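You operate a simulated robot arm through the tools that you are given. There is no shell and no other tool. Be economical: measure what you need, move in short steps, check, and stop when the job is done.

Carry out the task below with a simulated two-armed robot. There is one attempt and no reset: what you move stays moved.

Task
Carry the yellow tray with both arms and set it on the top of the crate cart.

Only the result counts: the job must be done as asked and must still hold three seconds after the hand-in. Knocking over, shifting, dropping, spilling or breaking anything else fails it.

Robot
Two 6-joint arms with two-finger grippers on one trunk, on a base that drives. Base frame: it is fixed to the floor where the robot stands at the start and does not move with it; the origin is under the middle of the robot, x ahead of it, y to its left, z up; the surface under the hand at the start is at about z = 0.74. Readings come in m, degrees, newtons and seconds.
The left shoulder is at the start at [0.07, 0.148, 1.377], the right one opposite. With the tool pointing down near the work surface each hand reaches from about 0.32 to 0.6 m from the robot's upright axis, wherever it stands, measured 20 degrees to its own side. Places, roughly: top of the crate cart [-0.6, 3.2, 0.8]. Payload 2.45 kg a hand.
Tool frame (each hand has its own): the origin (TCP) lies between the finger pads and is the grasp point; the fingertips stand 0.03 m ahead of it; z points along the fingers, y is the line along which they close. Largest opening 0.106 m; the body of the gripper starts 0.079 m behind the TCP.
Orientation is that of the tool frame in the base frame, as a unit quaternion [w, x, y, z]. With the fingers straight down and closing along the base's y, the tool's x points along the base's -x, its y along +y and its z along -z.

Tools
- The arms move only by the tool nudge_tool. It takes "left_motion", "right_motion" or both (then of equal length, played together; a hand with none holds still); each is a list of rows, each an object of numbers (a shift or turn left out is 0, a gripper value left out holds the last): "ax", "ay", "az": the turn, a rotation vector about the tool's x, y, z in degrees; "dx", "dy", "dz": the shift along the tool's x, y, z in m; "fingers": the gripper command, from -1 (fully open) to 1 (shut), values between in proportion. In form: [{"ax": .., "ay": .., "az": .., "dx": .., "dy": .., "dz": .., "fingers": ..}, ...]. A call has 1 to 20 rows; each row shifts and turns the commanded pose from where the row before left it, along the tool's axes as they then stand. Rows are played at 5 a second. More than 0.05 m and 8.6 degrees between two rows, or a gripper value outside its range, and nothing of the call is played. A pose out of reach is approached as far as the arm can. The call stops where the force on the tool passes 40 N (or 10 N more than at its start, if that is more) or the arm is blocked; 0.2 s more then pass. Each finger travels about 0.072 m/s and halts on what it meets, pressing with about 31 N; the grip force reading is that of the motor and also rises with nothing between the fingers. The clock runs only during rows and for 0.2 s after the last one: add rows that do not move to give the fingers time. The reply holds the time, the measured pose of the TCP, the force on the tool along the base axes, the opening and the grip force, in the units named above and with some noise, with the torque about the TCP (base axes, N m) and any sound that the robot's microphone picked up.
- Cameras (640 x 400 px; columns grow to the right, rows downward): "scene" is now at [0.1068, 0.0208, 1.5682]; the picture's right is [0.34, -0.94, 0.00], its down [-0.84, -0.31, -0.44] and it looks along [0.41, 0.15, -0.90] (base axes); focal length 288 px, centre (320, 200). "left" rides on the left gripper at [0.076, 0.002, -0.106] in its tool frame; the picture's right is [-0.02, 1.00, 0.00], its down [-0.78, -0.02, -0.62] and it looks along [-0.62, -0.01, 0.78] (tool axes); focal length 247 px, centre (320, 200). "right" rides on the right gripper at [0.076, -0.002, -0.106] in its tool frame; the picture's right is [0.02, 1.00, 0.00], its down [-0.78, 0.02, -0.62] and it looks along [-0.62, 0.01, 0.78] (tool axes); focal length 247 px, centre (320, 200). There is no depth. A picture from a camera that has moved, and an enlarged one, comes with that camera's place and axes in the base frame and with its lens.
- snapshot(camera): a new picture of that camera. No time passes.
- raise_lower(by): slides the trunk up (or, below 0, down) by that many m; the arms and the scene camera ride with it, the base frame stays. It gives what a move gives, with no picture.
- roll_base(legs): drives the robot by 1 to 6 legs, each [ahead, left, turn to the left] in m, m and degrees, along the robot's own axes; the way and the turn of a leg run together, so that a leg with both is an arc; at most 1.5 m and 180 degrees a leg. The arms and the cameras ride along, it lands a little off, and it stops where it bumps. It gives what a move gives.
- aim_head(pan, tilt): turns the head with the scene camera to pan (to the left, within 86 degrees either way) and tilt (down, from -29 to 69), counted from straight ahead of the robot. It gives what a move gives.
- close_up(camera, box): a new picture of the part [left, top, right, bottom] of that camera's present view, enlarged. No time passes.
- sign_off(): hands the job in; it is judged then, once.

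Go step by step. Nothing tells you exact positions but the pictures and the camera data: compare them with the known pose of the tool, close in by small moves and look again before you grip or let go. The budget is 120 turns and 92 pictures, counting those below and the enlarged ones. Unless the task says otherwise, let go and move clear before handing in, and close with one line.

The tools are called after "Emit:" by a JSON object that holds its "fn" and its "kwargs". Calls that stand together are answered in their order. nudge_tool: Moves the arms, as the interface text tells. Its arguments: {"type":"object","properties":{"left_motion":{"type":"array"},"right_motion":{"type":"array"}},"required":[]} The other tools are called the same way: raise_lower (by) slides the trunk up or down; roll_base (legs) drives the base; aim_head (pan, tilt) turns the head that bears the scene camera; snapshot (camera) takes a picture; close_up (camera, box) takes an enlarged picture of a part of a camera's view; sign_off () hands the job in.

At the start:

```text
clock: 0.0
left_tcp_pos: [0.504, 0.3332, 0.9983]
left_ee_rot: [0.0, 0.0, 1.0, 0.0]
left_ft_force: [0.5, 0.0, -0.7]
left_ft_torque: [0.0, -0.02, 0.03]
left_gripper_width: 0.1062
left_grip_force: 0.0
right_tcp_pos: [0.5947, -0.0921, 0.9857]
right_ee_rot: [0.0, 0.001, 1.0, -0.001]
right_ft_force: [-0.4, 0.5, 0.1]
right_ft_torque: [0.01, 0.02, 0.02]
right_gripper_width: 0.106
right_grip_force: 0.1
trunk travel left (down, up): [-0.85, 0.09]
robot x, y, heading: [-0.0011, 0.0022, 0.0]
head pan, tilt: [19.9, 63.9]
```

scene: 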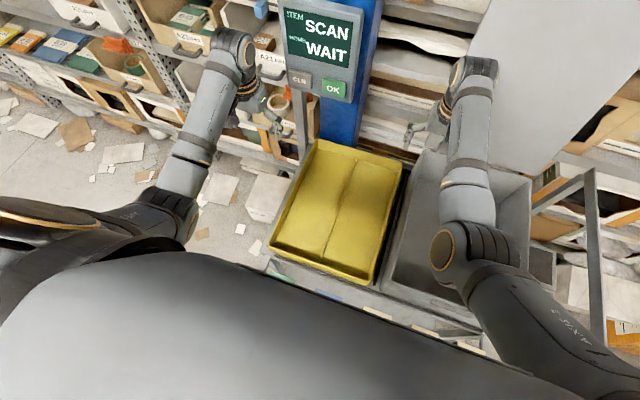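
right: 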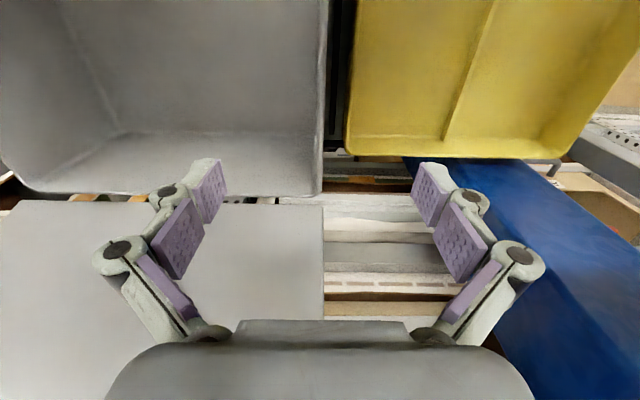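
left: 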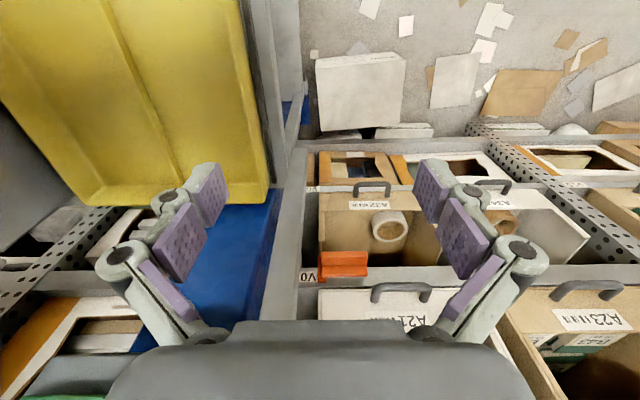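

The yellow tray lies ahead of the robot, at about x 0.28–0.67 and y −0.06–0.24, with a grey bin close on its right. I'll look closer at the rims and the gap, and find the cart.

Emit:
{"fn": "close_up", "kwargs": {"camera": "scene", "box": [240, 120, 440, 300]}}

Emit:
{"fn": "close_up", "kwargs": {"camera": "right", "box": [260, 0, 640, 220]}}

Emit:
{"fn": "aim_head", "kwargs": {"pan": 80, "tilt": 20}}

Emit:
{"fn": "snapshot", "kwargs": {"camera": "scene"}}

```text
2.22 times, centred on (340, 210) of scene
camera zoom: at [0.1068, 0.0208, 1.5682], right [0.34, -0.94, 0.0], down [-0.84, -0.31, -0.44], along [0.41, 0.15, -0.9], focal length 641 px, centre (276, 178)
```

zoom: 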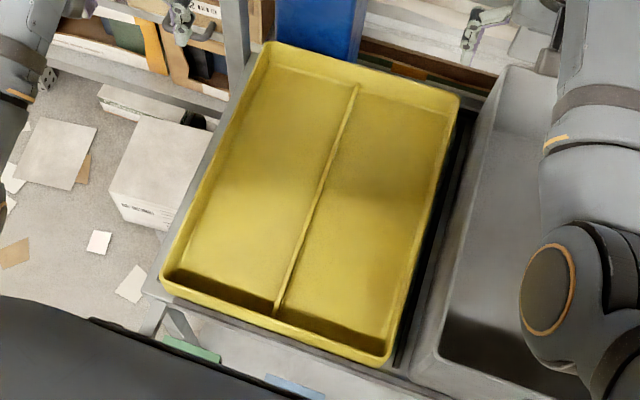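

```text
1.68 times, centred on (450, 110) of right
camera zoom: at [0.5197, -0.0933, 1.093], right [-0.02, 1.0, 0.0], down [0.78, 0.02, 0.62], along [0.62, 0.01, -0.78], focal length 416 px, centre (101, 352)
```

zoom: 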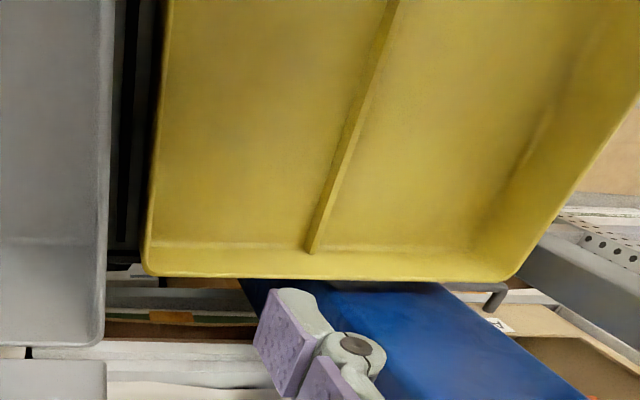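

```text
clock: 1.3
left_tcp_pos: [0.5035, 0.3331, 0.9994]
left_ee_rot: [0.0, -0.001, 1.0, -0.001]
left_ft_force: [0.7, -0.7, 0.8]
left_ft_torque: [0.02, 0.01, 0.01]
left_gripper_width: 0.1059
left_grip_force: 0.1
right_tcp_pos: [0.5965, -0.0921, 0.9868]
right_ee_rot: [0.0, 0.001, 1.0, 0.0]
right_ft_force: [-0.9, 1.2, 0.7]
right_ft_torque: [0.02, 0.01, 0.02]
right_gripper_width: 0.106
right_grip_force: 0.1
trunk travel left (down, up): [-0.85, 0.09]
robot x, y, heading: [-0.0024, 0.0054, -0.2]
head pan, tilt: [80.0, 20.0]
```

```text
86 pictures are left
camera scene: at [0.0648, 0.0914, 1.6307], right [0.98, -0.17, 0.0], down [-0.06, -0.34, -0.94], along [0.16, 0.93, -0.34], focal length 288 px, centre (320, 200)
```

scene: 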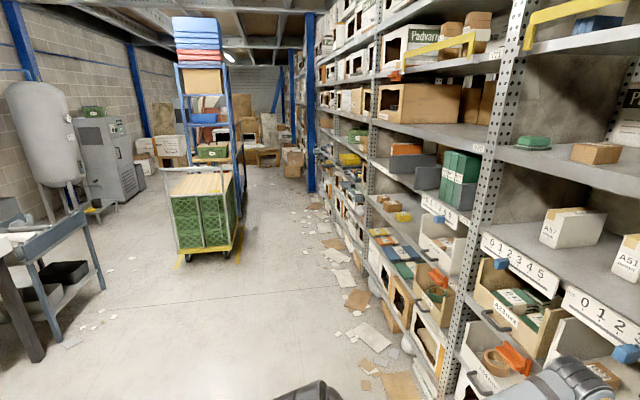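

The crate cart is visible ahead in the aisle. The grey bin's rim looks higher (about 0.9) than the tray's (about 0.80), so the right gripper body may not fit beside it. I'll check the cart, the table's left end and the gap.

Emit:
{"fn": "close_up", "kwargs": {"camera": "scene", "box": [120, 140, 280, 280]}}

Emit:
{"fn": "aim_head", "kwargs": {"pan": 0, "tilt": 55}}

Emit:
{"fn": "snapshot", "kwargs": {"camera": "scene"}}

Emit:
{"fn": "close_up", "kwargs": {"camera": "left", "box": [0, 0, 340, 230]}}

```text
2.86 times, centred on (200, 210) of scene
camera zoom: at [0.0648, 0.0914, 1.6307], right [0.98, -0.17, 0.0], down [-0.06, -0.34, -0.94], along [0.16, 0.93, -0.34], focal length 824 px, centre (663, 171)
```

zoom: 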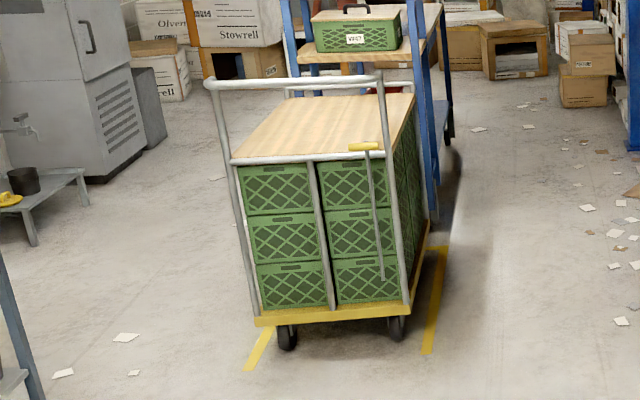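

```text
clock: 2.8
left_tcp_pos: [0.5025, 0.3338, 0.9988]
left_ee_rot: [0.0, 0.0, 1.0, 0.0]
left_ft_force: [0.2, 0.0, 0.4]
left_ft_torque: [-0.03, -0.02, -0.02]
left_gripper_width: 0.1061
left_grip_force: 0.1
right_tcp_pos: [0.5967, -0.0919, 0.9872]
right_ee_rot: [0.0, 0.001, 1.0, 0.0]
right_ft_force: [0.5, 0.1, -0.4]
right_ft_torque: [0.01, -0.01, 0.01]
right_gripper_width: 0.106
right_grip_force: 0.1
trunk travel left (down, up): [-0.85, 0.09]
robot x, y, heading: [0.0026, 0.0018, -0.3]
head pan, tilt: [0.0, 55.0]
```

```text
84 pictures are left
camera scene: at [0.1206, -0.0002, 1.5787], right [0.0, -1.0, 0.0], down [-0.82, 0.0, -0.57], along [0.57, 0.0, -0.82], focal length 288 px, centre (320, 200)
```

scene: 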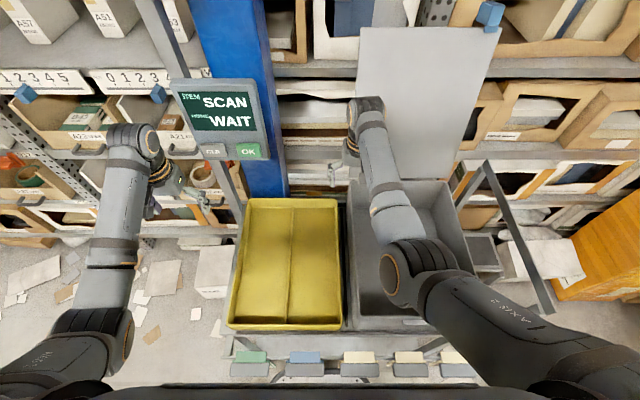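

```text
1.74 times, centred on (170, 115) of left
camera zoom: at [0.4275, 0.3344, 1.1047], right [0.02, 1.0, 0.0], down [0.78, -0.02, 0.62], along [0.62, -0.01, -0.78], focal length 430 px, centre (581, 348)
```

zoom: 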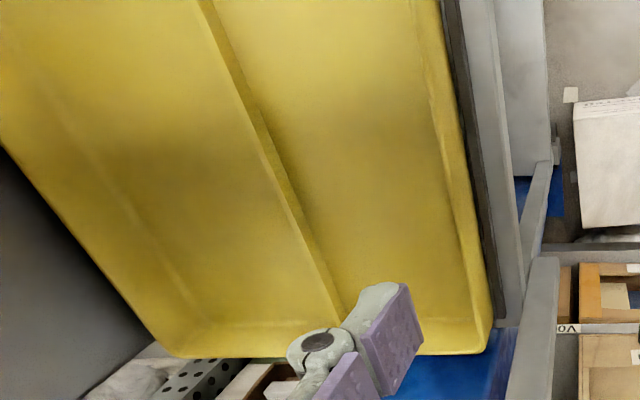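

The cart has push bars on its near and far ends and open sides, so I'd set the tray down from the side at −x. First I'll bring the left hand over the tray's left wall and look at the rail beside it.

Emit:
{"fn": "nudge_tool", "kwargs": {"left_motion": [{"dy": -0.0475, "dx": 0.015, "dz": 0.03}, {"dy": -0.045, "dx": 0.015, "dz": 0.03}, {"dz": 0.04, "fingers": -0.4}, {"fingers": -0.4}]}}

Emit:
{"fn": "snapshot", "kwargs": {"camera": "left"}}

Emit:
{"fn": "close_up", "kwargs": {"camera": "scene", "box": [180, 160, 420, 340]}}

```text
refused: row 1 steps farther than a row can; nothing moved
```

```text
82 pictures are left
camera left: at [0.4275, 0.3344, 1.1047], right [0.02, 1.0, 0.0], down [0.78, -0.02, 0.62], along [0.62, -0.01, -0.78], focal length 247 px, centre (320, 200)
```

left: 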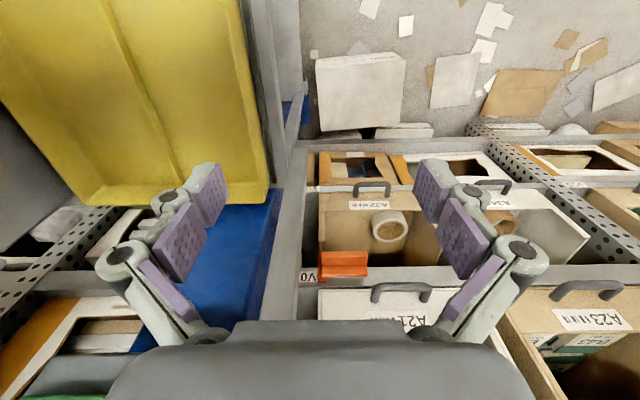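

```text
2.22 times, centred on (300, 250) of scene
camera zoom: at [0.1206, -0.0002, 1.5787], right [0.0, -1.0, 0.0], down [-0.82, 0.0, -0.57], along [0.57, 0.0, -0.82], focal length 641 px, centre (364, 89)
```

zoom: 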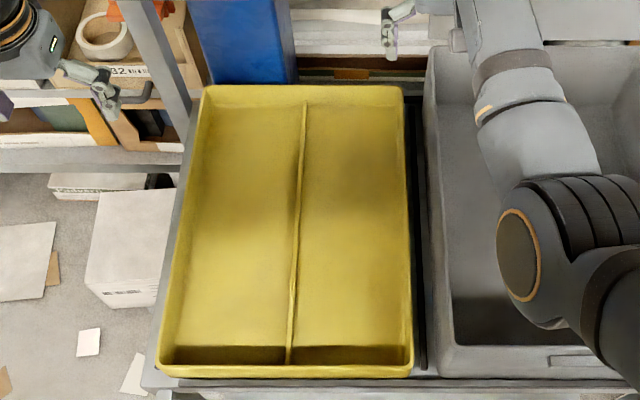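

The step was too large; I'll repeat it in smaller rows.

Emit:
{"fn": "nudge_tool", "kwargs": {"left_motion": [{"dy": -0.035, "dx": 0.01, "dz": 0.03}, {"dy": -0.035, "dx": 0.01, "dz": 0.03}, {"dy": -0.022, "dx": 0.01, "dz": 0.03, "fingers": -0.4}, {"fingers": -0.4}]}}

Emit:
{"fn": "snapshot", "kwargs": {"camera": "left"}}

Emit:
{"fn": "close_up", "kwargs": {"camera": "scene", "box": [180, 160, 420, 340]}}

```text
clock: 3.8
left_tcp_pos: [0.4746, 0.2407, 0.908]
left_ee_rot: [0.0, 0.0, 1.0, -0.001]
left_ft_force: [-0.5, 0.5, 0.0]
left_ft_torque: [-0.01, -0.02, -0.02]
left_gripper_width: 0.0739
left_grip_force: 0.1
right_tcp_pos: [0.5967, -0.0926, 0.9875]
right_ee_rot: [0.0, 0.001, 1.0, 0.001]
right_ft_force: [0.2, 0.0, 0.1]
right_ft_torque: [0.0, -0.03, -0.01]
right_gripper_width: 0.106
right_grip_force: 0.0
trunk travel left (down, up): [-0.85, 0.09]
robot x, y, heading: [0.0019, 0.0002, -0.0]
head pan, tilt: [0.0, 55.0]
```

```text
80 pictures are left
camera left: at [0.3973, 0.2412, 1.0143], right [0.02, 1.0, 0.0], down [0.78, -0.02, 0.62], along [0.62, -0.01, -0.78], focal length 247 px, centre (320, 200)
```

left: 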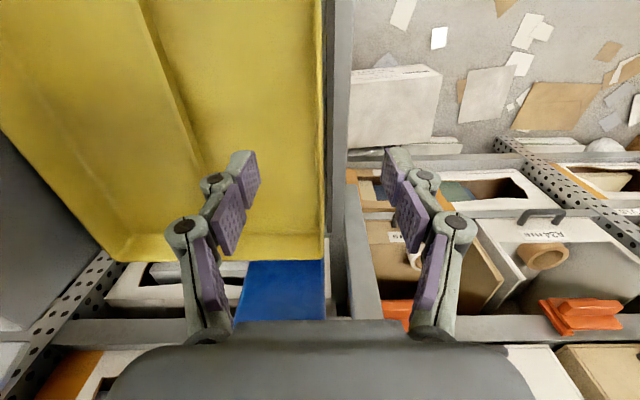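

```text
2.22 times, centred on (300, 250) of scene
camera zoom: at [0.1207, 0.0, 1.5787], right [0.0, -1.0, 0.0], down [-0.82, 0.0, -0.57], along [0.57, 0.0, -0.82], focal length 641 px, centre (364, 89)
```

zoom: 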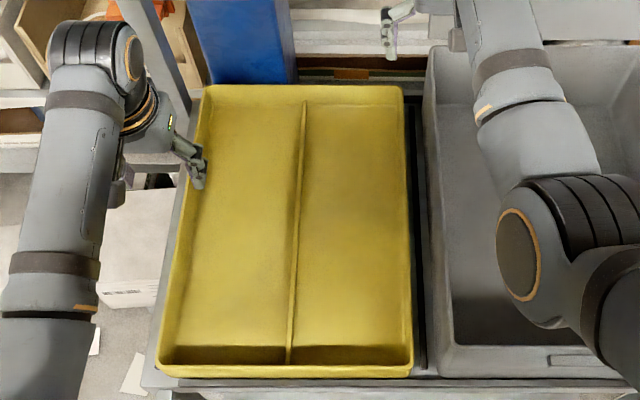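

The left hand is over the left wall (rim y≈0.237, z≈0.80). I'll lower it straddling the wall and check.

Emit:
{"fn": "nudge_tool", "kwargs": {"left_motion": [{"dy": -0.006, "dz": 0.03}, {"dz": 0.03}, {"dz": 0.03}, {"dz": 0.012}]}}

Emit:
{"fn": "snapshot", "kwargs": {"camera": "left"}}

Emit:
{"fn": "close_up", "kwargs": {"camera": "scene", "box": [200, 180, 360, 300]}}

```text
clock: 4.8
left_tcp_pos: [0.4738, 0.2346, 0.8058]
left_ee_rot: [0.0, 0.001, 1.0, 0.0]
left_ft_force: [-0.8, 1.1, -0.4]
left_ft_torque: [-0.02, -0.02, -0.01]
left_gripper_width: 0.0742
left_grip_force: 0.1
right_tcp_pos: [0.5971, -0.0912, 0.9871]
right_ee_rot: [0.0, 0.001, 1.0, 0.0]
right_ft_force: [0.4, 0.9, 0.4]
right_ft_torque: [0.01, 0.0, 0.0]
right_gripper_width: 0.1058
right_grip_force: 0.1
trunk travel left (down, up): [-0.85, 0.09]
robot x, y, heading: [0.0016, 0.0015, 0.3]
head pan, tilt: [0.0, 55.0]
```

```text
78 pictures are left
camera left: at [0.3972, 0.2359, 0.9122], right [0.02, 1.0, 0.0], down [0.78, -0.02, 0.62], along [0.62, -0.01, -0.78], focal length 247 px, centre (320, 200)
```

left: 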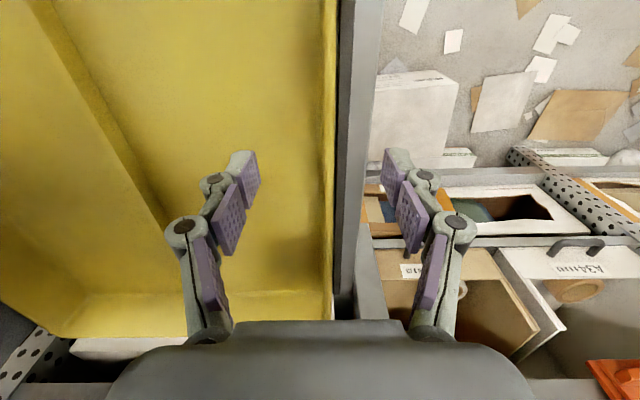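

```text
3.33 times, centred on (280, 240) of scene
camera zoom: at [0.1206, -0.0005, 1.5787], right [0.0, -1.0, 0.0], down [-0.82, 0.0, -0.57], along [0.57, 0.0, -0.82], focal length 961 px, centre (453, 67)
```

zoom: 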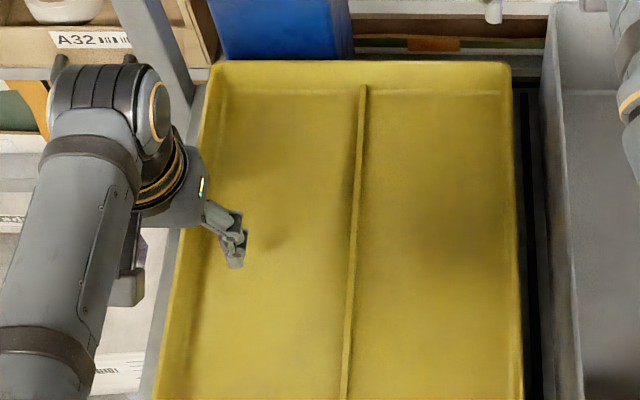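

The wall sits between the fingers. I'll go down 2 cm more and close.

Emit:
{"fn": "nudge_tool", "kwargs": {"left_motion": [{"dz": 0.015}, {"dz": 0.008, "fingers": 0.0}, {"fingers": 0.6}, {"fingers": 1}, {"fingers": 1}, {"fingers": 1}]}}

Emit:
{"fn": "snapshot", "kwargs": {"camera": "left"}}

```text
clock: 6.2
left_tcp_pos: [0.4727, 0.235, 0.7834]
left_ee_rot: [0.0, 0.0, 1.0, 0.0]
left_ft_force: [-1.0, 2.2, 0.1]
left_ft_torque: [0.07, -0.09, 0.04]
left_gripper_width: 0.006
left_grip_force: 30.8
right_tcp_pos: [0.5961, -0.0915, 0.9872]
right_ee_rot: [0.0, 0.001, 1.0, -0.001]
right_ft_force: [-0.3, -0.8, -0.1]
right_ft_torque: [-0.02, -0.02, 0.02]
right_gripper_width: 0.106
right_grip_force: 0.0
trunk travel left (down, up): [-0.85, 0.09]
robot x, y, heading: [0.0006, 0.0008, 0.0]
head pan, tilt: [0.0, 55.0]
```

```text
76 pictures are left
camera left: at [0.3972, 0.2365, 0.8895], right [0.02, 1.0, 0.0], down [0.78, -0.02, 0.62], along [0.62, -0.01, -0.78], focal length 247 px, centre (320, 200)
```

left: 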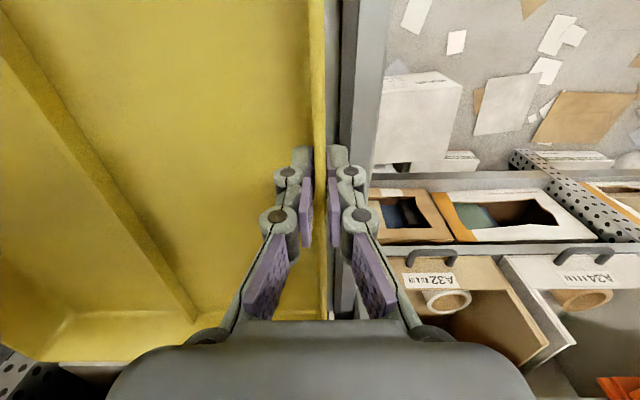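

Gripped on a 6 mm wall. Now I'll slide the tray about 5 cm to the left, slowly, to open the gap for the right hand.

Emit:
{"fn": "nudge_tool", "kwargs": {"left_motion": [{"dy": 0.01}, {"dy": 0.01}, {"dy": 0.01}, {"dy": 0.01}, {"dy": 0.01}, {}]}}

Emit:
{"fn": "snapshot", "kwargs": {"camera": "scene"}}

Emit:
{"fn": "snapshot", "kwargs": {"camera": "right"}}

```text
clock: 6.9
left_tcp_pos: [0.4749, 0.2442, 0.7845]
left_ee_rot: [-0.001, 0.002, 1.0, -0.012]
left_ft_force: [0.9, -13.0, 6.1]
left_ft_torque: [0.6, 1.11, 0.16]
left_gripper_width: 0.006
left_grip_force: 30.4
right_tcp_pos: [0.5961, -0.0946, 0.9871]
right_ee_rot: [0.0, 0.001, 1.0, 0.001]
right_ft_force: [0.7, 0.7, 0.3]
right_ft_torque: [-0.02, -0.01, 0.01]
right_gripper_width: 0.1061
right_grip_force: 0.1
trunk travel left (down, up): [-0.85, 0.09]
robot x, y, heading: [-0.0015, 0.0026, -0.1]
head pan, tilt: [0.0, 55.0]
stopped in row 3 (left hand): the force on the tool passed its limit at 46 N (the readings are from after the stop); the commanded pose is now the measured one
```

```text
75 pictures are left
camera scene: at [0.1199, -0.0024, 1.579], right [0.0, -1.0, 0.0], down [-0.82, 0.0, -0.57], along [0.57, 0.0, -0.82], focal length 288 px, centre (320, 200)
```

scene: 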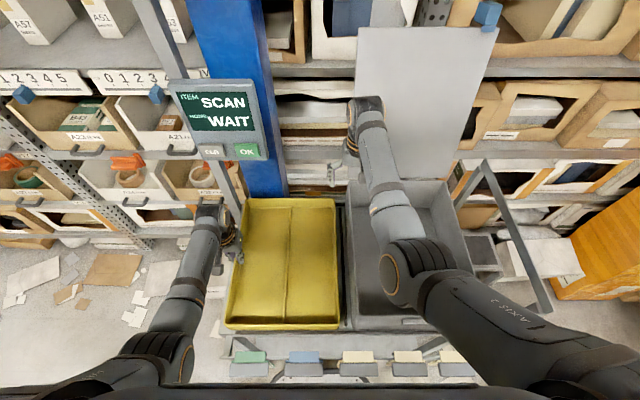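

```text
74 pictures are left
camera right: at [0.5191, -0.096, 1.0935], right [-0.02, 1.0, 0.0], down [0.78, 0.01, 0.62], along [0.62, 0.01, -0.78], focal length 247 px, centre (320, 200)
```

right: 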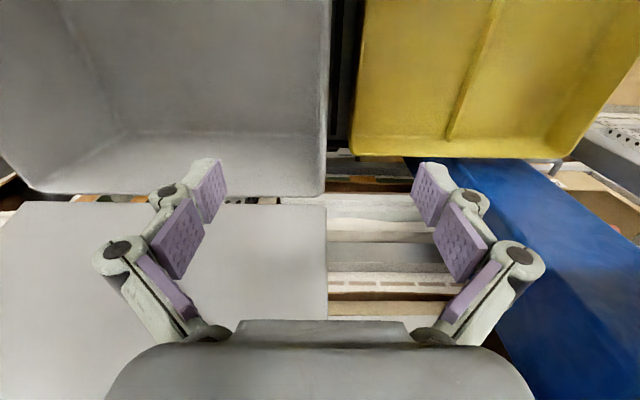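

It caught on something (likely a low lip) after about 1 cm. I'll tilt the tray's left side up by 4° about its right edge and see the load.

Emit:
{"fn": "nudge_tool", "kwargs": {"left_motion": [{"ax": -1, "dz": -0.005}, {"ax": -1, "dz": -0.005}, {"ax": -1, "dz": -0.005}, {"ax": -1, "dz": -0.005}, {}]}}

Emit:
{"fn": "snapshot", "kwargs": {"camera": "left"}}

Emit:
{"fn": "close_up", "kwargs": {"camera": "scene", "box": [180, 160, 420, 340]}}

```text
clock: 8.1
left_tcp_pos: [0.4731, 0.2477, 0.8029]
left_ee_rot: [-0.001, 0.001, 1.0, 0.027]
left_ft_force: [-0.2, 0.7, -2.2]
left_ft_torque: [-0.03, 0.04, -0.03]
left_gripper_width: 0.006
left_grip_force: 31.0
right_tcp_pos: [0.5952, -0.0941, 0.9858]
right_ee_rot: [0.0, 0.002, 1.0, 0.001]
right_ft_force: [0.0, -0.1, 0.1]
right_ft_torque: [0.0, -0.02, 0.02]
right_gripper_width: 0.1056
right_grip_force: 0.0
trunk travel left (down, up): [-0.85, 0.09]
robot x, y, heading: [0.0045, -0.0039, -0.3]
head pan, tilt: [0.0, 55.0]
```

```text
73 pictures are left
camera left: at [0.3979, 0.2435, 0.9087], right [0.02, 1.0, 0.05], down [0.78, -0.05, 0.62], along [0.62, 0.03, -0.78], focal length 247 px, centre (320, 200)
```

left: 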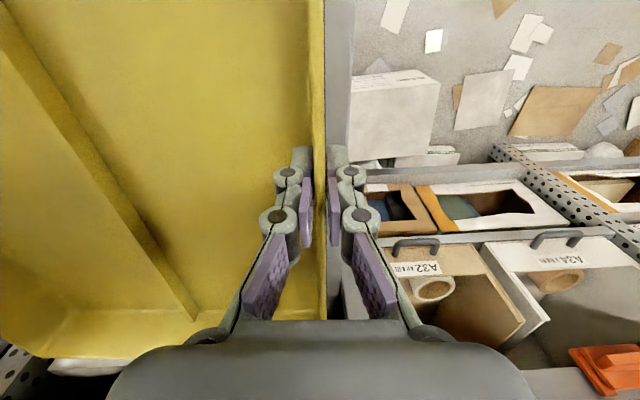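

```text
2.22 times, centred on (300, 250) of scene
camera zoom: at [0.1212, -0.0019, 1.5786], right [0.0, -1.0, 0.0], down [-0.82, 0.0, -0.57], along [0.57, 0.0, -0.82], focal length 641 px, centre (364, 89)
```

zoom: 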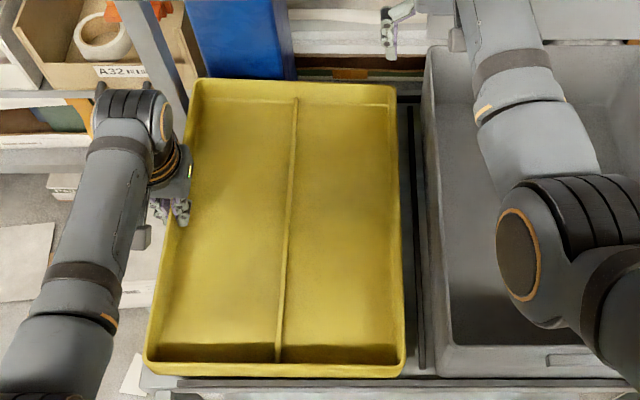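

The tray is light (about 0.45 kg). The display pole's foot at about x 0.61, y 0.25 was what it ran into, so I'll shift it off the pole, back the robot 13 cm to draw the tray clear, then shift it left.

Emit:
{"fn": "nudge_tool", "kwargs": {"left_motion": [{"dy": -0.007}, {}]}}

Emit:
{"fn": "roll_base", "kwargs": {"legs": [[-0.06, 0, 0]]}}

Emit:
{"fn": "snapshot", "kwargs": {"camera": "scene"}}

Emit:
{"fn": "snapshot", "kwargs": {"camera": "left"}}

```text
clock: 8.7
left_tcp_pos: [0.4737, 0.24, 0.802]
left_ee_rot: [0.0, 0.001, 1.0, 0.024]
left_ft_force: [0.3, 0.3, -2.9]
left_ft_torque: [0.02, 0.01, -0.01]
left_gripper_width: 0.0058
left_grip_force: 30.9
right_tcp_pos: [0.5954, -0.0934, 0.9868]
right_ee_rot: [0.0, 0.002, 1.0, 0.0]
right_ft_force: [0.4, -0.4, -1.1]
right_ft_torque: [0.01, -0.03, -0.01]
right_gripper_width: 0.1057
right_grip_force: 0.1
trunk travel left (down, up): [-0.85, 0.09]
robot x, y, heading: [-0.0002, -0.0003, -0.1]
head pan, tilt: [0.0, 55.0]
```

```text
clock: 9.6
left_tcp_pos: [0.4554, 0.2421, 0.8086]
left_ee_rot: [0.016, 0.0, 1.0, 0.027]
left_ft_force: [15.0, 2.8, -6.3]
left_ft_torque: [0.06, -0.19, 0.68]
left_gripper_width: 0.0063
left_grip_force: 30.9
right_tcp_pos: [0.5655, -0.0939, 0.9855]
right_ee_rot: [-0.001, 0.003, 1.0, 0.0]
right_ft_force: [-0.9, 0.1, -0.2]
right_ft_torque: [-0.01, -0.05, 0.04]
right_gripper_width: 0.106
right_grip_force: 0.1
trunk travel left (down, up): [-0.85, 0.09]
robot x, y, heading: [-0.0332, 0.0017, -0.4]
head pan, tilt: [0.0, 55.0]
stopped in leg 1: the force on the tool passed its limit at 64 N (the readings are from after the stop); the commanded pose is now the measured one
```

```text
71 pictures are left
camera scene: at [0.0918, -0.0004, 1.5783], right [0.0, -1.0, 0.0], down [-0.82, 0.0, -0.57], along [0.57, 0.0, -0.82], focal length 288 px, centre (320, 200)
```

scene: 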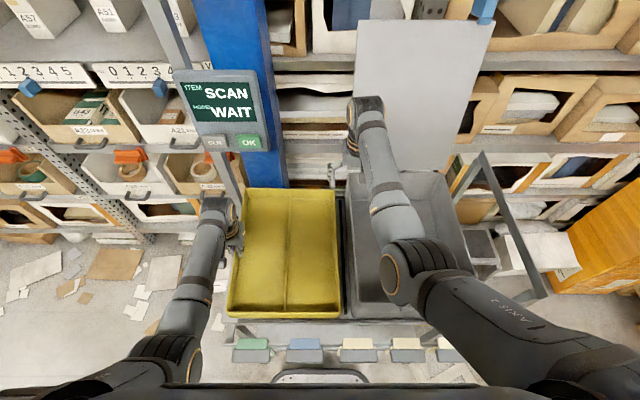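

```text
70 pictures are left
camera left: at [0.3756, 0.2376, 0.9112], right [0.02, 1.0, 0.05], down [0.76, -0.05, 0.64], along [0.65, 0.03, -0.76], focal length 247 px, centre (320, 200)
```

left: 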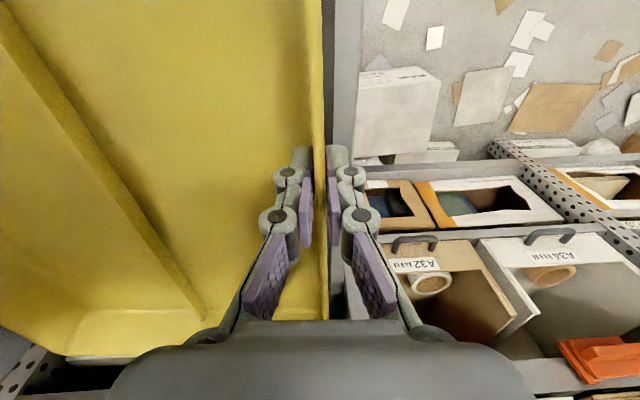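

The tray sits in a lipped recess and it caught at the front. I'll set its left side back down and release, then back the robot 6 cm so the right hand can take the near wall at its right end, clear of the bin.

Emit:
{"fn": "nudge_tool", "kwargs": {"left_motion": [{"dx": -0.01}, {"dx": -0.007}, {"ax": 1, "dz": 0.006}, {"ax": 1, "dz": 0.006}, {"ax": 1, "dz": 0.005}, {"ax": 0.5, "dz": 0.003}, {}]}}

Emit:
{"fn": "snapshot", "kwargs": {"camera": "left"}}

```text
clock: 11.2
left_tcp_pos: [0.4664, 0.2416, 0.7885]
left_ee_rot: [0.014, 0.002, 1.0, -0.004]
left_ft_force: [-17.2, -1.5, -5.0]
left_ft_torque: [-0.04, 0.31, -0.25]
left_gripper_width: 0.0061
left_grip_force: 31.1
right_tcp_pos: [0.5623, -0.094, 0.9876]
right_ee_rot: [0.001, 0.002, 1.0, 0.001]
right_ft_force: [0.4, 0.2, -0.8]
right_ft_torque: [0.0, -0.03, -0.01]
right_gripper_width: 0.1061
right_grip_force: 0.0
trunk travel left (down, up): [-0.85, 0.09]
robot x, y, heading: [-0.0346, -0.0035, -0.0]
head pan, tilt: [0.0, 55.0]
```

```text
69 pictures are left
camera left: at [0.3882, 0.2432, 0.8919], right [0.02, 1.0, -0.01], down [0.77, -0.01, 0.64], along [0.64, -0.02, -0.77], focal length 247 px, centre (320, 200)
```

left: 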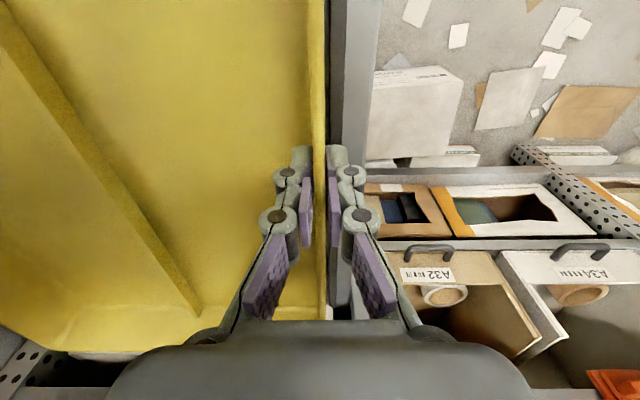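

Still some stress in x; I'll ease back, open just enough, and lift the left hand clear.

Emit:
{"fn": "nudge_tool", "kwargs": {"left_motion": [{"dx": 0.006}, {"fingers": 0.5}, {"fingers": -0.1}, {"fingers": -0.4}, {"fingers": -0.4}, {"dz": -0.03}, {"dz": -0.04}, {"dz": -0.04}]}}

Emit:
{"fn": "roll_base", "kwargs": {"legs": [[-0.06, 0, 0]]}}

Emit:
{"fn": "snapshot", "kwargs": {"camera": "scene"}}

Emit:
{"fn": "snapshot", "kwargs": {"camera": "left"}}

```text
clock: 13.0
left_tcp_pos: [0.458, 0.2427, 0.8978]
left_ee_rot: [0.013, 0.002, 1.0, -0.003]
left_ft_force: [-0.7, 0.7, -0.6]
left_ft_torque: [0.04, 0.03, 0.0]
left_gripper_width: 0.0741
left_grip_force: 0.2
right_tcp_pos: [0.5643, -0.0928, 0.987]
right_ee_rot: [0.0, 0.003, 1.0, 0.0]
right_ft_force: [-0.4, -0.4, -0.3]
right_ft_torque: [0.02, 0.0, 0.01]
right_gripper_width: 0.1061
right_grip_force: 0.1
trunk travel left (down, up): [-0.85, 0.09]
robot x, y, heading: [-0.0317, 0.0031, -0.1]
head pan, tilt: [0.0, 55.0]
```

```text
clock: 14.0
left_tcp_pos: [0.4048, 0.2426, 0.8956]
left_ee_rot: [0.011, 0.002, 1.0, -0.004]
left_ft_force: [0.3, 0.4, -0.8]
left_ft_torque: [-0.01, 0.03, -0.01]
left_gripper_width: 0.0743
left_grip_force: 0.1
right_tcp_pos: [0.5096, -0.0939, 0.9838]
right_ee_rot: [0.0, 0.002, 1.0, 0.0]
right_ft_force: [0.5, -0.6, -0.1]
right_ft_torque: [0.01, 0.07, 0.01]
right_gripper_width: 0.1062
right_grip_force: 0.0
trunk travel left (down, up): [-0.85, 0.09]
robot x, y, heading: [-0.0893, 0.0011, -0.2]
head pan, tilt: [0.0, 55.0]
```

```text
68 pictures are left
camera scene: at [0.0369, -0.001, 1.578], right [0.0, -1.0, 0.0], down [-0.82, 0.0, -0.57], along [0.57, 0.0, -0.82], focal length 288 px, centre (320, 200)
```

scene: 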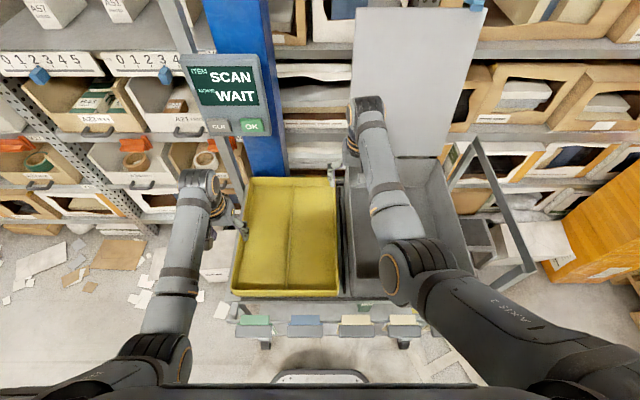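

```text
67 pictures are left
camera left: at [0.3264, 0.2453, 0.9993], right [0.02, 1.0, -0.01], down [0.77, -0.01, 0.64], along [0.64, -0.02, -0.77], focal length 247 px, centre (320, 200)
```

left: 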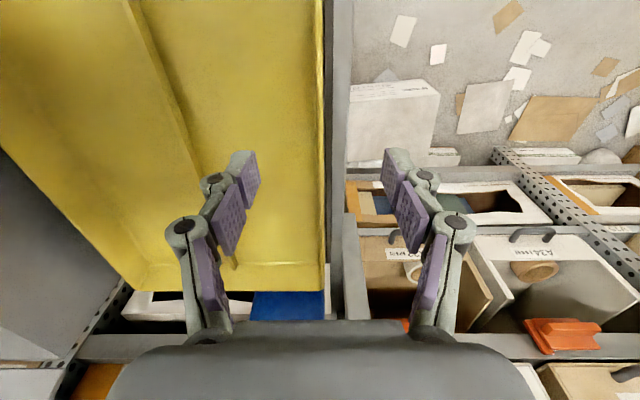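

The tray now spans y −0.05…0.237 with its near wall at x≈0.276. I'll bring the right hand above the near wall's right end and turn it 90° so it closes along x.

Emit:
{"fn": "nudge_tool", "kwargs": {"right_motion": [{"dx": 0.045, "dy": 0.018}, {"dx": 0.045, "dy": 0.018}, {"dx": 0.045, "dy": 0.018}, {"dx": 0.045, "dy": 0.018}, {"dx": 0.045, "dy": 0.012}, {"az": 8.5}, {"az": 8.5}, {"az": 8.5}, {"az": 8.5}, {"az": 8.5}, {"az": 8.5}, {"az": 8.5}, {"az": 8.5}, {"az": 8.5}, {"az": 8.5}, {"az": 5, "fingers": -0.4}, {}]}}

Emit:
{"fn": "snapshot", "kwargs": {"camera": "right"}}

Emit:
{"fn": "snapshot", "kwargs": {"camera": "scene"}}

```text
clock: 14.7
left_tcp_pos: [0.4016, 0.2405, 0.8987]
left_ee_rot: [0.014, 0.001, 1.0, -0.002]
left_ft_force: [-0.6, -0.5, 0.9]
left_ft_torque: [0.02, 0.01, 0.01]
left_gripper_width: 0.0743
left_grip_force: 0.0
right_tcp_pos: [0.4475, -0.1735, 0.9858]
right_ee_rot: [0.021, 0.037, 0.996, -0.08]
right_ft_force: [0.6, -0.2, -0.4]
right_ft_torque: [0.02, -0.04, 0.02]
right_gripper_width: 0.106
right_grip_force: 0.0
right hand out of reach, approached as far as the arm can: row 2, 3
trunk travel left (down, up): [-0.85, 0.09]
robot x, y, heading: [-0.0899, -0.0009, -0.3]
head pan, tilt: [0.0, 55.0]
stopped in row 3 (right hand): the arm was blocked; the commanded pose is now the measured one
```

```text
66 pictures are left
camera right: at [0.3666, -0.1533, 1.0869], right [0.06, 0.99, -0.16], down [0.76, 0.06, 0.65], along [0.65, -0.16, -0.74], focal length 247 px, centre (320, 200)
```

right: 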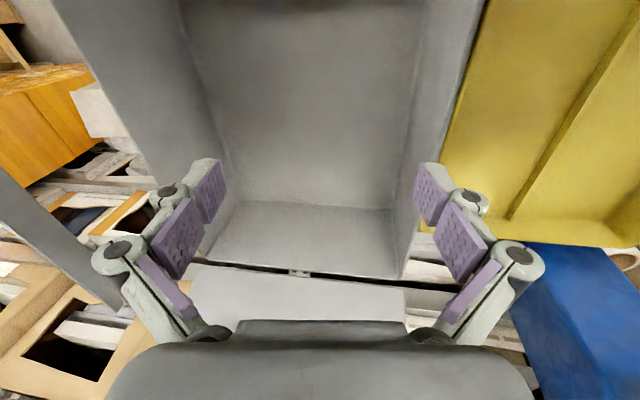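

```text
65 pictures are left
camera scene: at [0.0291, -0.0047, 1.5788], right [0.0, -1.0, 0.0], down [-0.82, 0.0, -0.57], along [0.57, 0.0, -0.82], focal length 288 px, centre (320, 200)
```

scene: 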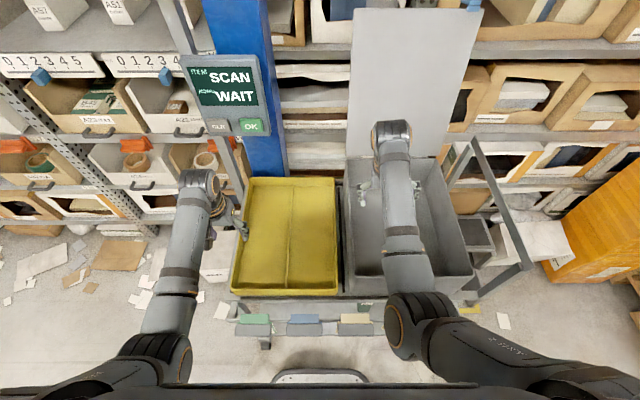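

The right hand can't fold in that close across the centre. I'll drive back 5 cm and 10 cm left so the robot is centred on the tray, then straighten the right hand.

Emit:
{"fn": "nudge_tool", "kwargs": {"left_motion": [{"dz": -0.03}, {"dz": -0.03}, {}], "right_motion": [{"dz": -0.02}, {"dz": -0.02}, {}]}}

Emit:
{"fn": "roll_base", "kwargs": {"legs": [[-0.05, 0, 0], [0, 0.1, 0]]}}

Emit:
{"fn": "nudge_tool", "kwargs": {"right_motion": [{"ax": -4.6, "ay": 1.2, "az": -2.1}, {"ax": -4.6, "ay": 1.2, "az": -2.1}, {}]}}

Emit:
{"fn": "snapshot", "kwargs": {"camera": "scene"}}

```text
clock: 15.5
left_tcp_pos: [0.3999, 0.245, 0.9576]
left_ee_rot: [0.013, 0.002, 1.0, -0.004]
left_ft_force: [-0.4, -0.4, 0.0]
left_ft_torque: [0.0, -0.02, 0.0]
left_gripper_width: 0.074
left_grip_force: 0.0
right_tcp_pos: [0.4458, -0.1754, 1.0241]
right_ee_rot: [0.02, 0.041, 0.995, -0.091]
right_ft_force: [0.1, -0.1, 0.6]
right_ft_torque: [-0.03, 0.01, 0.02]
right_gripper_width: 0.106
right_grip_force: 0.1
trunk travel left (down, up): [-0.85, 0.09]
robot x, y, heading: [-0.0895, 0.0023, -0.0]
head pan, tilt: [0.0, 55.0]
```

```text
clock: 17.2
left_tcp_pos: [0.3488, 0.3439, 0.959]
left_ee_rot: [0.014, 0.002, 1.0, -0.004]
left_ft_force: [-0.3, -1.0, -0.5]
left_ft_torque: [0.01, -0.02, 0.0]
left_gripper_width: 0.0741
left_grip_force: 0.0
right_tcp_pos: [0.3959, -0.0747, 1.0262]
right_ee_rot: [0.023, 0.041, 0.995, -0.088]
right_ft_force: [0.4, -0.7, 0.3]
right_ft_torque: [0.01, -0.03, 0.02]
right_gripper_width: 0.1059
right_grip_force: 0.0
trunk travel left (down, up): [-0.85, 0.09]
robot x, y, heading: [-0.1379, 0.1001, -0.0]
head pan, tilt: [0.0, 55.0]
```

```text
clock: 18.0
left_tcp_pos: [0.3497, 0.3459, 0.9574]
left_ee_rot: [0.014, 0.002, 1.0, -0.004]
left_ft_force: [-0.7, 1.3, 0.2]
left_ft_torque: [-0.05, 0.0, -0.04]
left_gripper_width: 0.0741
left_grip_force: 0.1
right_tcp_pos: [0.3973, -0.0734, 1.025]
right_ee_rot: [0.001, 0.004, 1.0, -0.01]
right_ft_force: [0.2, 0.9, 0.6]
right_ft_torque: [-0.06, -0.04, 0.01]
right_gripper_width: 0.1059
right_grip_force: 0.0
trunk travel left (down, up): [-0.85, 0.09]
robot x, y, heading: [-0.1396, 0.0982, -0.3]
head pan, tilt: [0.0, 55.0]
```

```text
64 pictures are left
camera scene: at [-0.0193, 0.101, 1.5787], right [0.0, -1.0, 0.0], down [-0.82, 0.0, -0.57], along [0.57, 0.0, -0.82], focal length 288 px, centre (320, 200)
```

scene: 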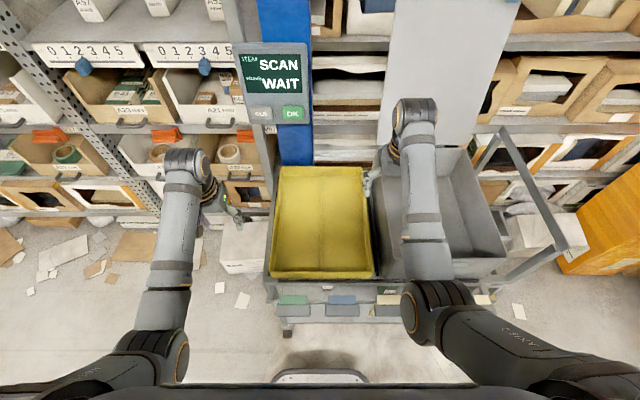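

Centred now. I'll turn the right hand 90° in place, above the bin.

Emit:
{"fn": "nudge_tool", "kwargs": {"right_motion": [{"az": 8.5}, {"az": 8.5}, {"az": 8.5}, {"az": 8.5}, {"az": 8.5}, {"az": 8.5}, {"az": 8.5}, {"az": 8.5}, {"az": 8.5}, {"az": 8.5}, {"az": 5, "fingers": -0.4}, {}]}}

Emit:
{"fn": "snapshot", "kwargs": {"camera": "right"}}

```text
clock: 20.6
left_tcp_pos: [0.3497, 0.342, 0.9577]
left_ee_rot: [0.014, 0.002, 1.0, -0.004]
left_ft_force: [-0.5, 0.1, 1.4]
left_ft_torque: [0.03, -0.02, -0.01]
left_gripper_width: 0.0741
left_grip_force: 0.0
right_tcp_pos: [0.3975, -0.0745, 1.0249]
right_ee_rot: [0.007, 0.711, 0.703, -0.005]
right_ft_force: [0.1, -0.1, 0.0]
right_ft_torque: [-0.02, 0.0, 0.0]
right_gripper_width: 0.0741
right_grip_force: 0.1
trunk travel left (down, up): [-0.85, 0.09]
robot x, y, heading: [-0.1431, 0.0971, -0.3]
head pan, tilt: [0.0, 55.0]
```

```text
63 pictures are left
camera right: at [0.3967, 0.0038, 1.1297], right [1.0, 0.01, 0.0], down [0.01, -0.77, 0.64], along [0.01, -0.64, -0.77], focal length 247 px, centre (320, 200)
```

right: 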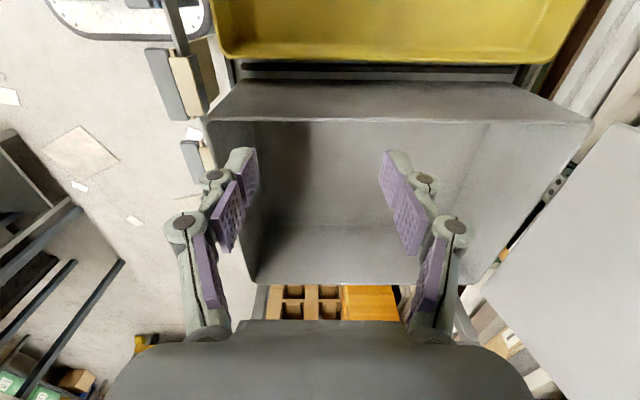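

Now I'll move the right hand to above the near wall's right end and lower it part way; the left hand goes over the left wall at about x 0.41.

Emit:
{"fn": "nudge_tool", "kwargs": {"right_motion": [{"dy": -0.04, "dx": 0.023}, {"dy": -0.04, "dx": 0.023}, {"dy": -0.037, "dx": 0.023}, {"dz": 0.04}, {"dz": 0.04}, {"dz": 0.03}, {}], "left_motion": [{"dx": -0.02, "dy": -0.035}, {"dx": -0.02, "dy": -0.035}, {"dx": -0.02, "dy": -0.037}, {"ay": 1.6}, {}, {}, {}]}}

Emit:
{"fn": "snapshot", "kwargs": {"camera": "right"}}

Emit:
{"fn": "snapshot", "kwargs": {"camera": "left"}}

Emit:
{"fn": "close_up", "kwargs": {"camera": "scene", "box": [200, 140, 440, 320]}}

```text
clock: 21.3
left_tcp_pos: [0.3971, 0.2569, 0.9597]
left_ee_rot: [0.012, 0.002, 1.0, -0.003]
left_ft_force: [0.2, 0.0, 0.2]
left_ft_torque: [0.04, 0.0, 0.01]
left_gripper_width: 0.0742
left_grip_force: 0.0
right_tcp_pos: [0.381, -0.1114, 1.0792]
right_ee_rot: [0.135, 0.724, 0.676, -0.003]
right_ft_force: [0.6, -0.5, 0.6]
right_ft_torque: [0.0, 0.0, 0.03]
right_gripper_width: 0.0743
right_grip_force: 0.0
right hand out of reach, approached as far as the arm can: row 1, 3
trunk travel left (down, up): [-0.85, 0.09]
robot x, y, heading: [-0.1419, 0.0975, -0.3]
head pan, tilt: [0.0, 55.0]
stopped in row 3 (right hand): the arm was blocked; the commanded pose is now the measured one
```

```text
62 pictures are left
camera right: at [0.3678, -0.0164, 1.1662], right [0.98, -0.03, 0.19], down [-0.16, -0.64, 0.75], along [0.1, -0.77, -0.64], focal length 247 px, centre (320, 200)
```

right: 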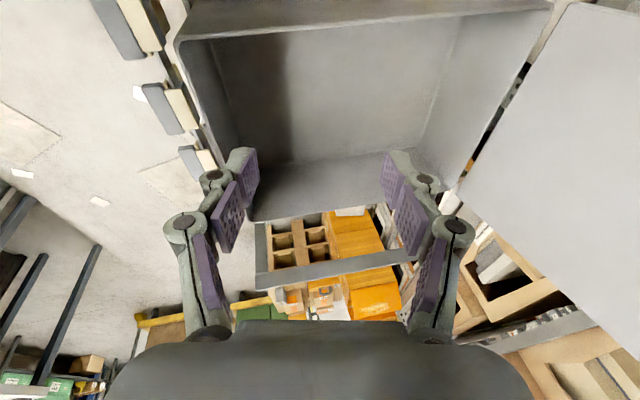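

```text
61 pictures are left
camera left: at [0.3195, 0.2597, 1.0633], right [0.03, 1.0, -0.01], down [0.77, -0.02, 0.64], along [0.64, -0.02, -0.77], focal length 247 px, centre (320, 200)
```

left: 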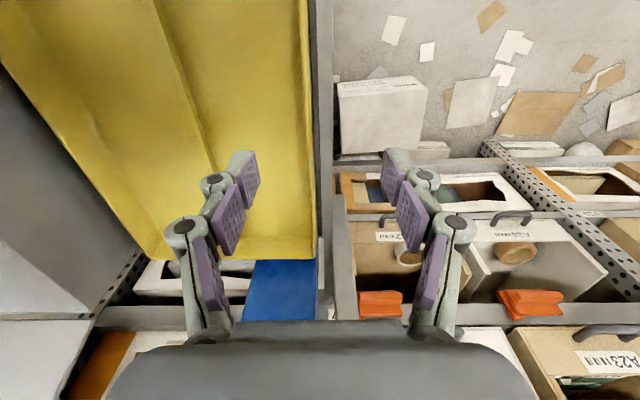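

```text
2.22 times, centred on (320, 230) of scene
camera zoom: at [-0.0177, 0.0953, 1.5785], right [0.0, -1.0, 0.0], down [-0.82, 0.0, -0.57], along [0.57, 0.0, -0.82], focal length 641 px, centre (320, 133)
```

zoom: 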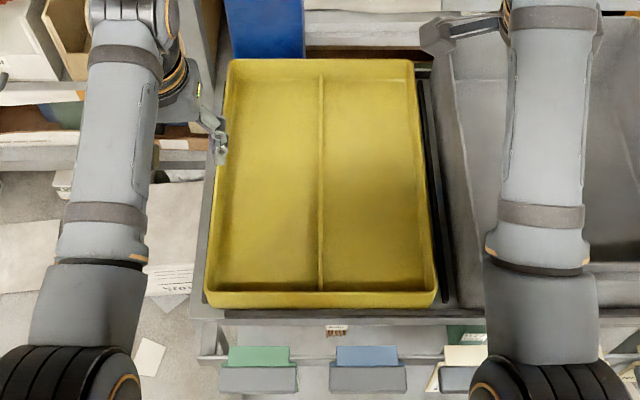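

The right hand can't fold in at that height. New plan: grip the left wall near its near end and tilt the tray so only its far-right corner touches. Then I'll draw it back and left over the lips until both side walls are free to grip. I'll position the left hand for this.

Emit:
{"fn": "nudge_tool", "kwargs": {"left_motion": [{"dx": 0.03, "dy": -0.011, "ay": 1.4}, {"dx": 0.032, "dy": -0.01}, {"dz": 0.04}, {"dz": 0.04}, {"dz": 0.04}, {"dz": 0.03}, {}]}}

Emit:
{"fn": "snapshot", "kwargs": {"camera": "left"}}

```text
clock: 22.9
left_tcp_pos: [0.3366, 0.2375, 0.8083]
left_ee_rot: [0.0, 0.002, 1.0, -0.004]
left_ft_force: [-0.2, -0.2, 0.7]
left_ft_torque: [0.03, -0.02, 0.02]
left_gripper_width: 0.0742
left_grip_force: 0.0
right_tcp_pos: [0.3792, -0.1103, 1.0787]
right_ee_rot: [0.135, 0.724, 0.676, -0.005]
right_ft_force: [0.2, 0.0, 0.9]
right_ft_torque: [0.01, -0.02, -0.02]
right_gripper_width: 0.0746
right_grip_force: 0.0
trunk travel left (down, up): [-0.85, 0.09]
robot x, y, heading: [-0.1369, 0.0999, -0.2]
head pan, tilt: [0.0, 55.0]
```

```text
59 pictures are left
camera left: at [0.2593, 0.2394, 0.9138], right [0.03, 1.0, -0.01], down [0.78, -0.01, 0.62], along [0.62, -0.02, -0.78], focal length 247 px, centre (320, 200)
```

left: 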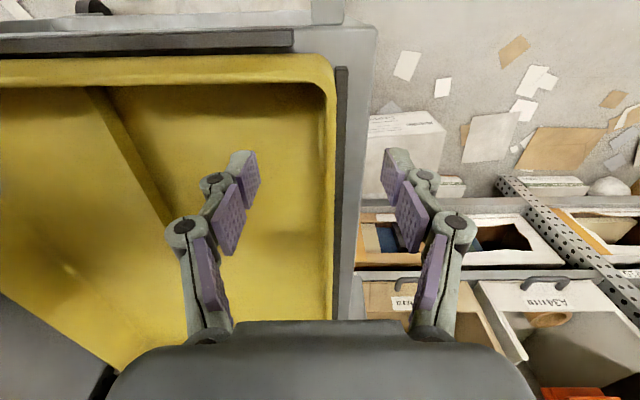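

The lips are visible as dark strips on the left and front. I'll lower, grip, then tilt up about the far-right corner.

Emit:
{"fn": "nudge_tool", "kwargs": {"left_motion": [{"dz": 0.015}, {"dz": 0.009, "fingers": 0.0}, {"fingers": 0.6}, {"fingers": 1}, {"fingers": 1}, {"fingers": 1}, {"ax": -1, "ay": 1, "dz": -0.0108}, {"ax": -1, "ay": 1, "dz": -0.0108}, {"ax": -1, "ay": 1, "dz": -0.0108}, {"ax": -1, "ay": 1, "dz": -0.0108}, {}]}}

Emit:
{"fn": "snapshot", "kwargs": {"camera": "left"}}

Emit:
{"fn": "snapshot", "kwargs": {"camera": "scene"}}

```text
clock: 25.3
left_tcp_pos: [0.3335, 0.2458, 0.8249]
left_ee_rot: [-0.037, 0.002, 0.999, 0.038]
left_ft_force: [-1.2, -0.9, -2.0]
left_ft_torque: [-0.5, -0.59, -0.46]
left_gripper_width: 0.006
left_grip_force: 31.7
right_tcp_pos: [0.3812, -0.1106, 1.0782]
right_ee_rot: [0.136, 0.723, 0.677, -0.004]
right_ft_force: [0.0, -0.6, 1.0]
right_ft_torque: [0.0, -0.01, -0.01]
right_gripper_width: 0.0741
right_grip_force: 0.1
trunk travel left (down, up): [-0.85, 0.09]
robot x, y, heading: [-0.1424, 0.1001, -0.3]
head pan, tilt: [0.0, 55.0]
```

```text
58 pictures are left
camera left: at [0.2654, 0.239, 0.9354], right [0.02, 1.0, 0.07], down [0.83, -0.06, 0.56], along [0.56, 0.05, -0.83], focal length 247 px, centre (320, 200)
```

left: 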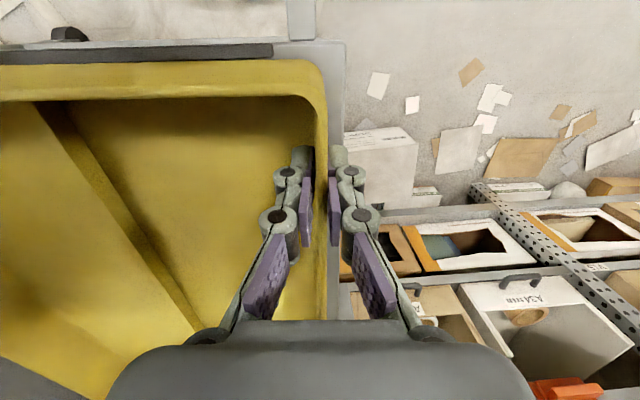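

```text
57 pictures are left
camera scene: at [-0.0192, 0.0987, 1.5787], right [0.0, -1.0, 0.0], down [-0.82, 0.0, -0.57], along [0.57, 0.0, -0.82], focal length 288 px, centre (320, 200)
```

scene: 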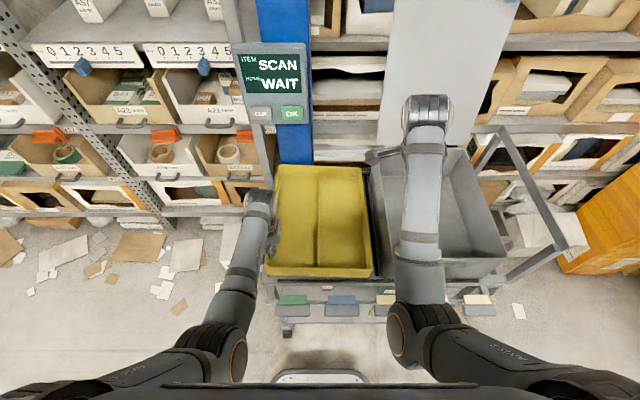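

The near-right corner has risen and the wrench is small. I'll draw the tray 5 cm towards the robot.

Emit:
{"fn": "nudge_tool", "kwargs": {"left_motion": [{"dx": 0.0125, "dz": 0.0008}, {"dx": 0.0125, "dz": 0.0008}, {"dx": 0.0125, "dz": 0.0008}, {"dx": 0.0125, "dz": 0.0008}, {}]}}

Emit:
{"fn": "snapshot", "kwargs": {"camera": "scene"}}

```text
clock: 26.7
left_tcp_pos: [0.2949, 0.2642, 0.8287]
left_ee_rot: [-0.027, -0.002, 0.998, 0.055]
left_ft_force: [1.0, -1.1, -3.0]
left_ft_torque: [-0.02, -0.25, 0.14]
left_gripper_width: 0.0061
left_grip_force: 31.3
right_tcp_pos: [0.3813, -0.1109, 1.0785]
right_ee_rot: [0.137, 0.723, 0.677, -0.005]
right_ft_force: [0.3, -0.6, -0.5]
right_ft_torque: [0.02, -0.01, -0.03]
right_gripper_width: 0.0738
right_grip_force: 0.1
trunk travel left (down, up): [-0.85, 0.09]
robot x, y, heading: [-0.1434, 0.1032, -0.2]
head pan, tilt: [0.0, 55.0]
stopped in row 5 (left hand): the arm was blocked; the commanded pose is now the measured one
```

```text
56 pictures are left
camera scene: at [-0.0182, 0.0986, 1.5786], right [0.0, -1.0, 0.0], down [-0.82, 0.0, -0.57], along [0.57, 0.0, -0.82], focal length 288 px, centre (320, 200)
```

scene: 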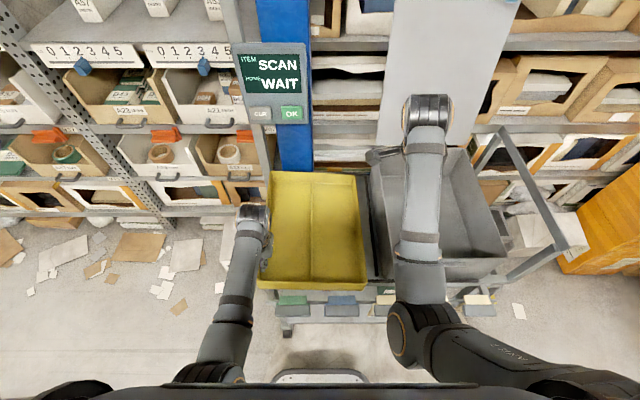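

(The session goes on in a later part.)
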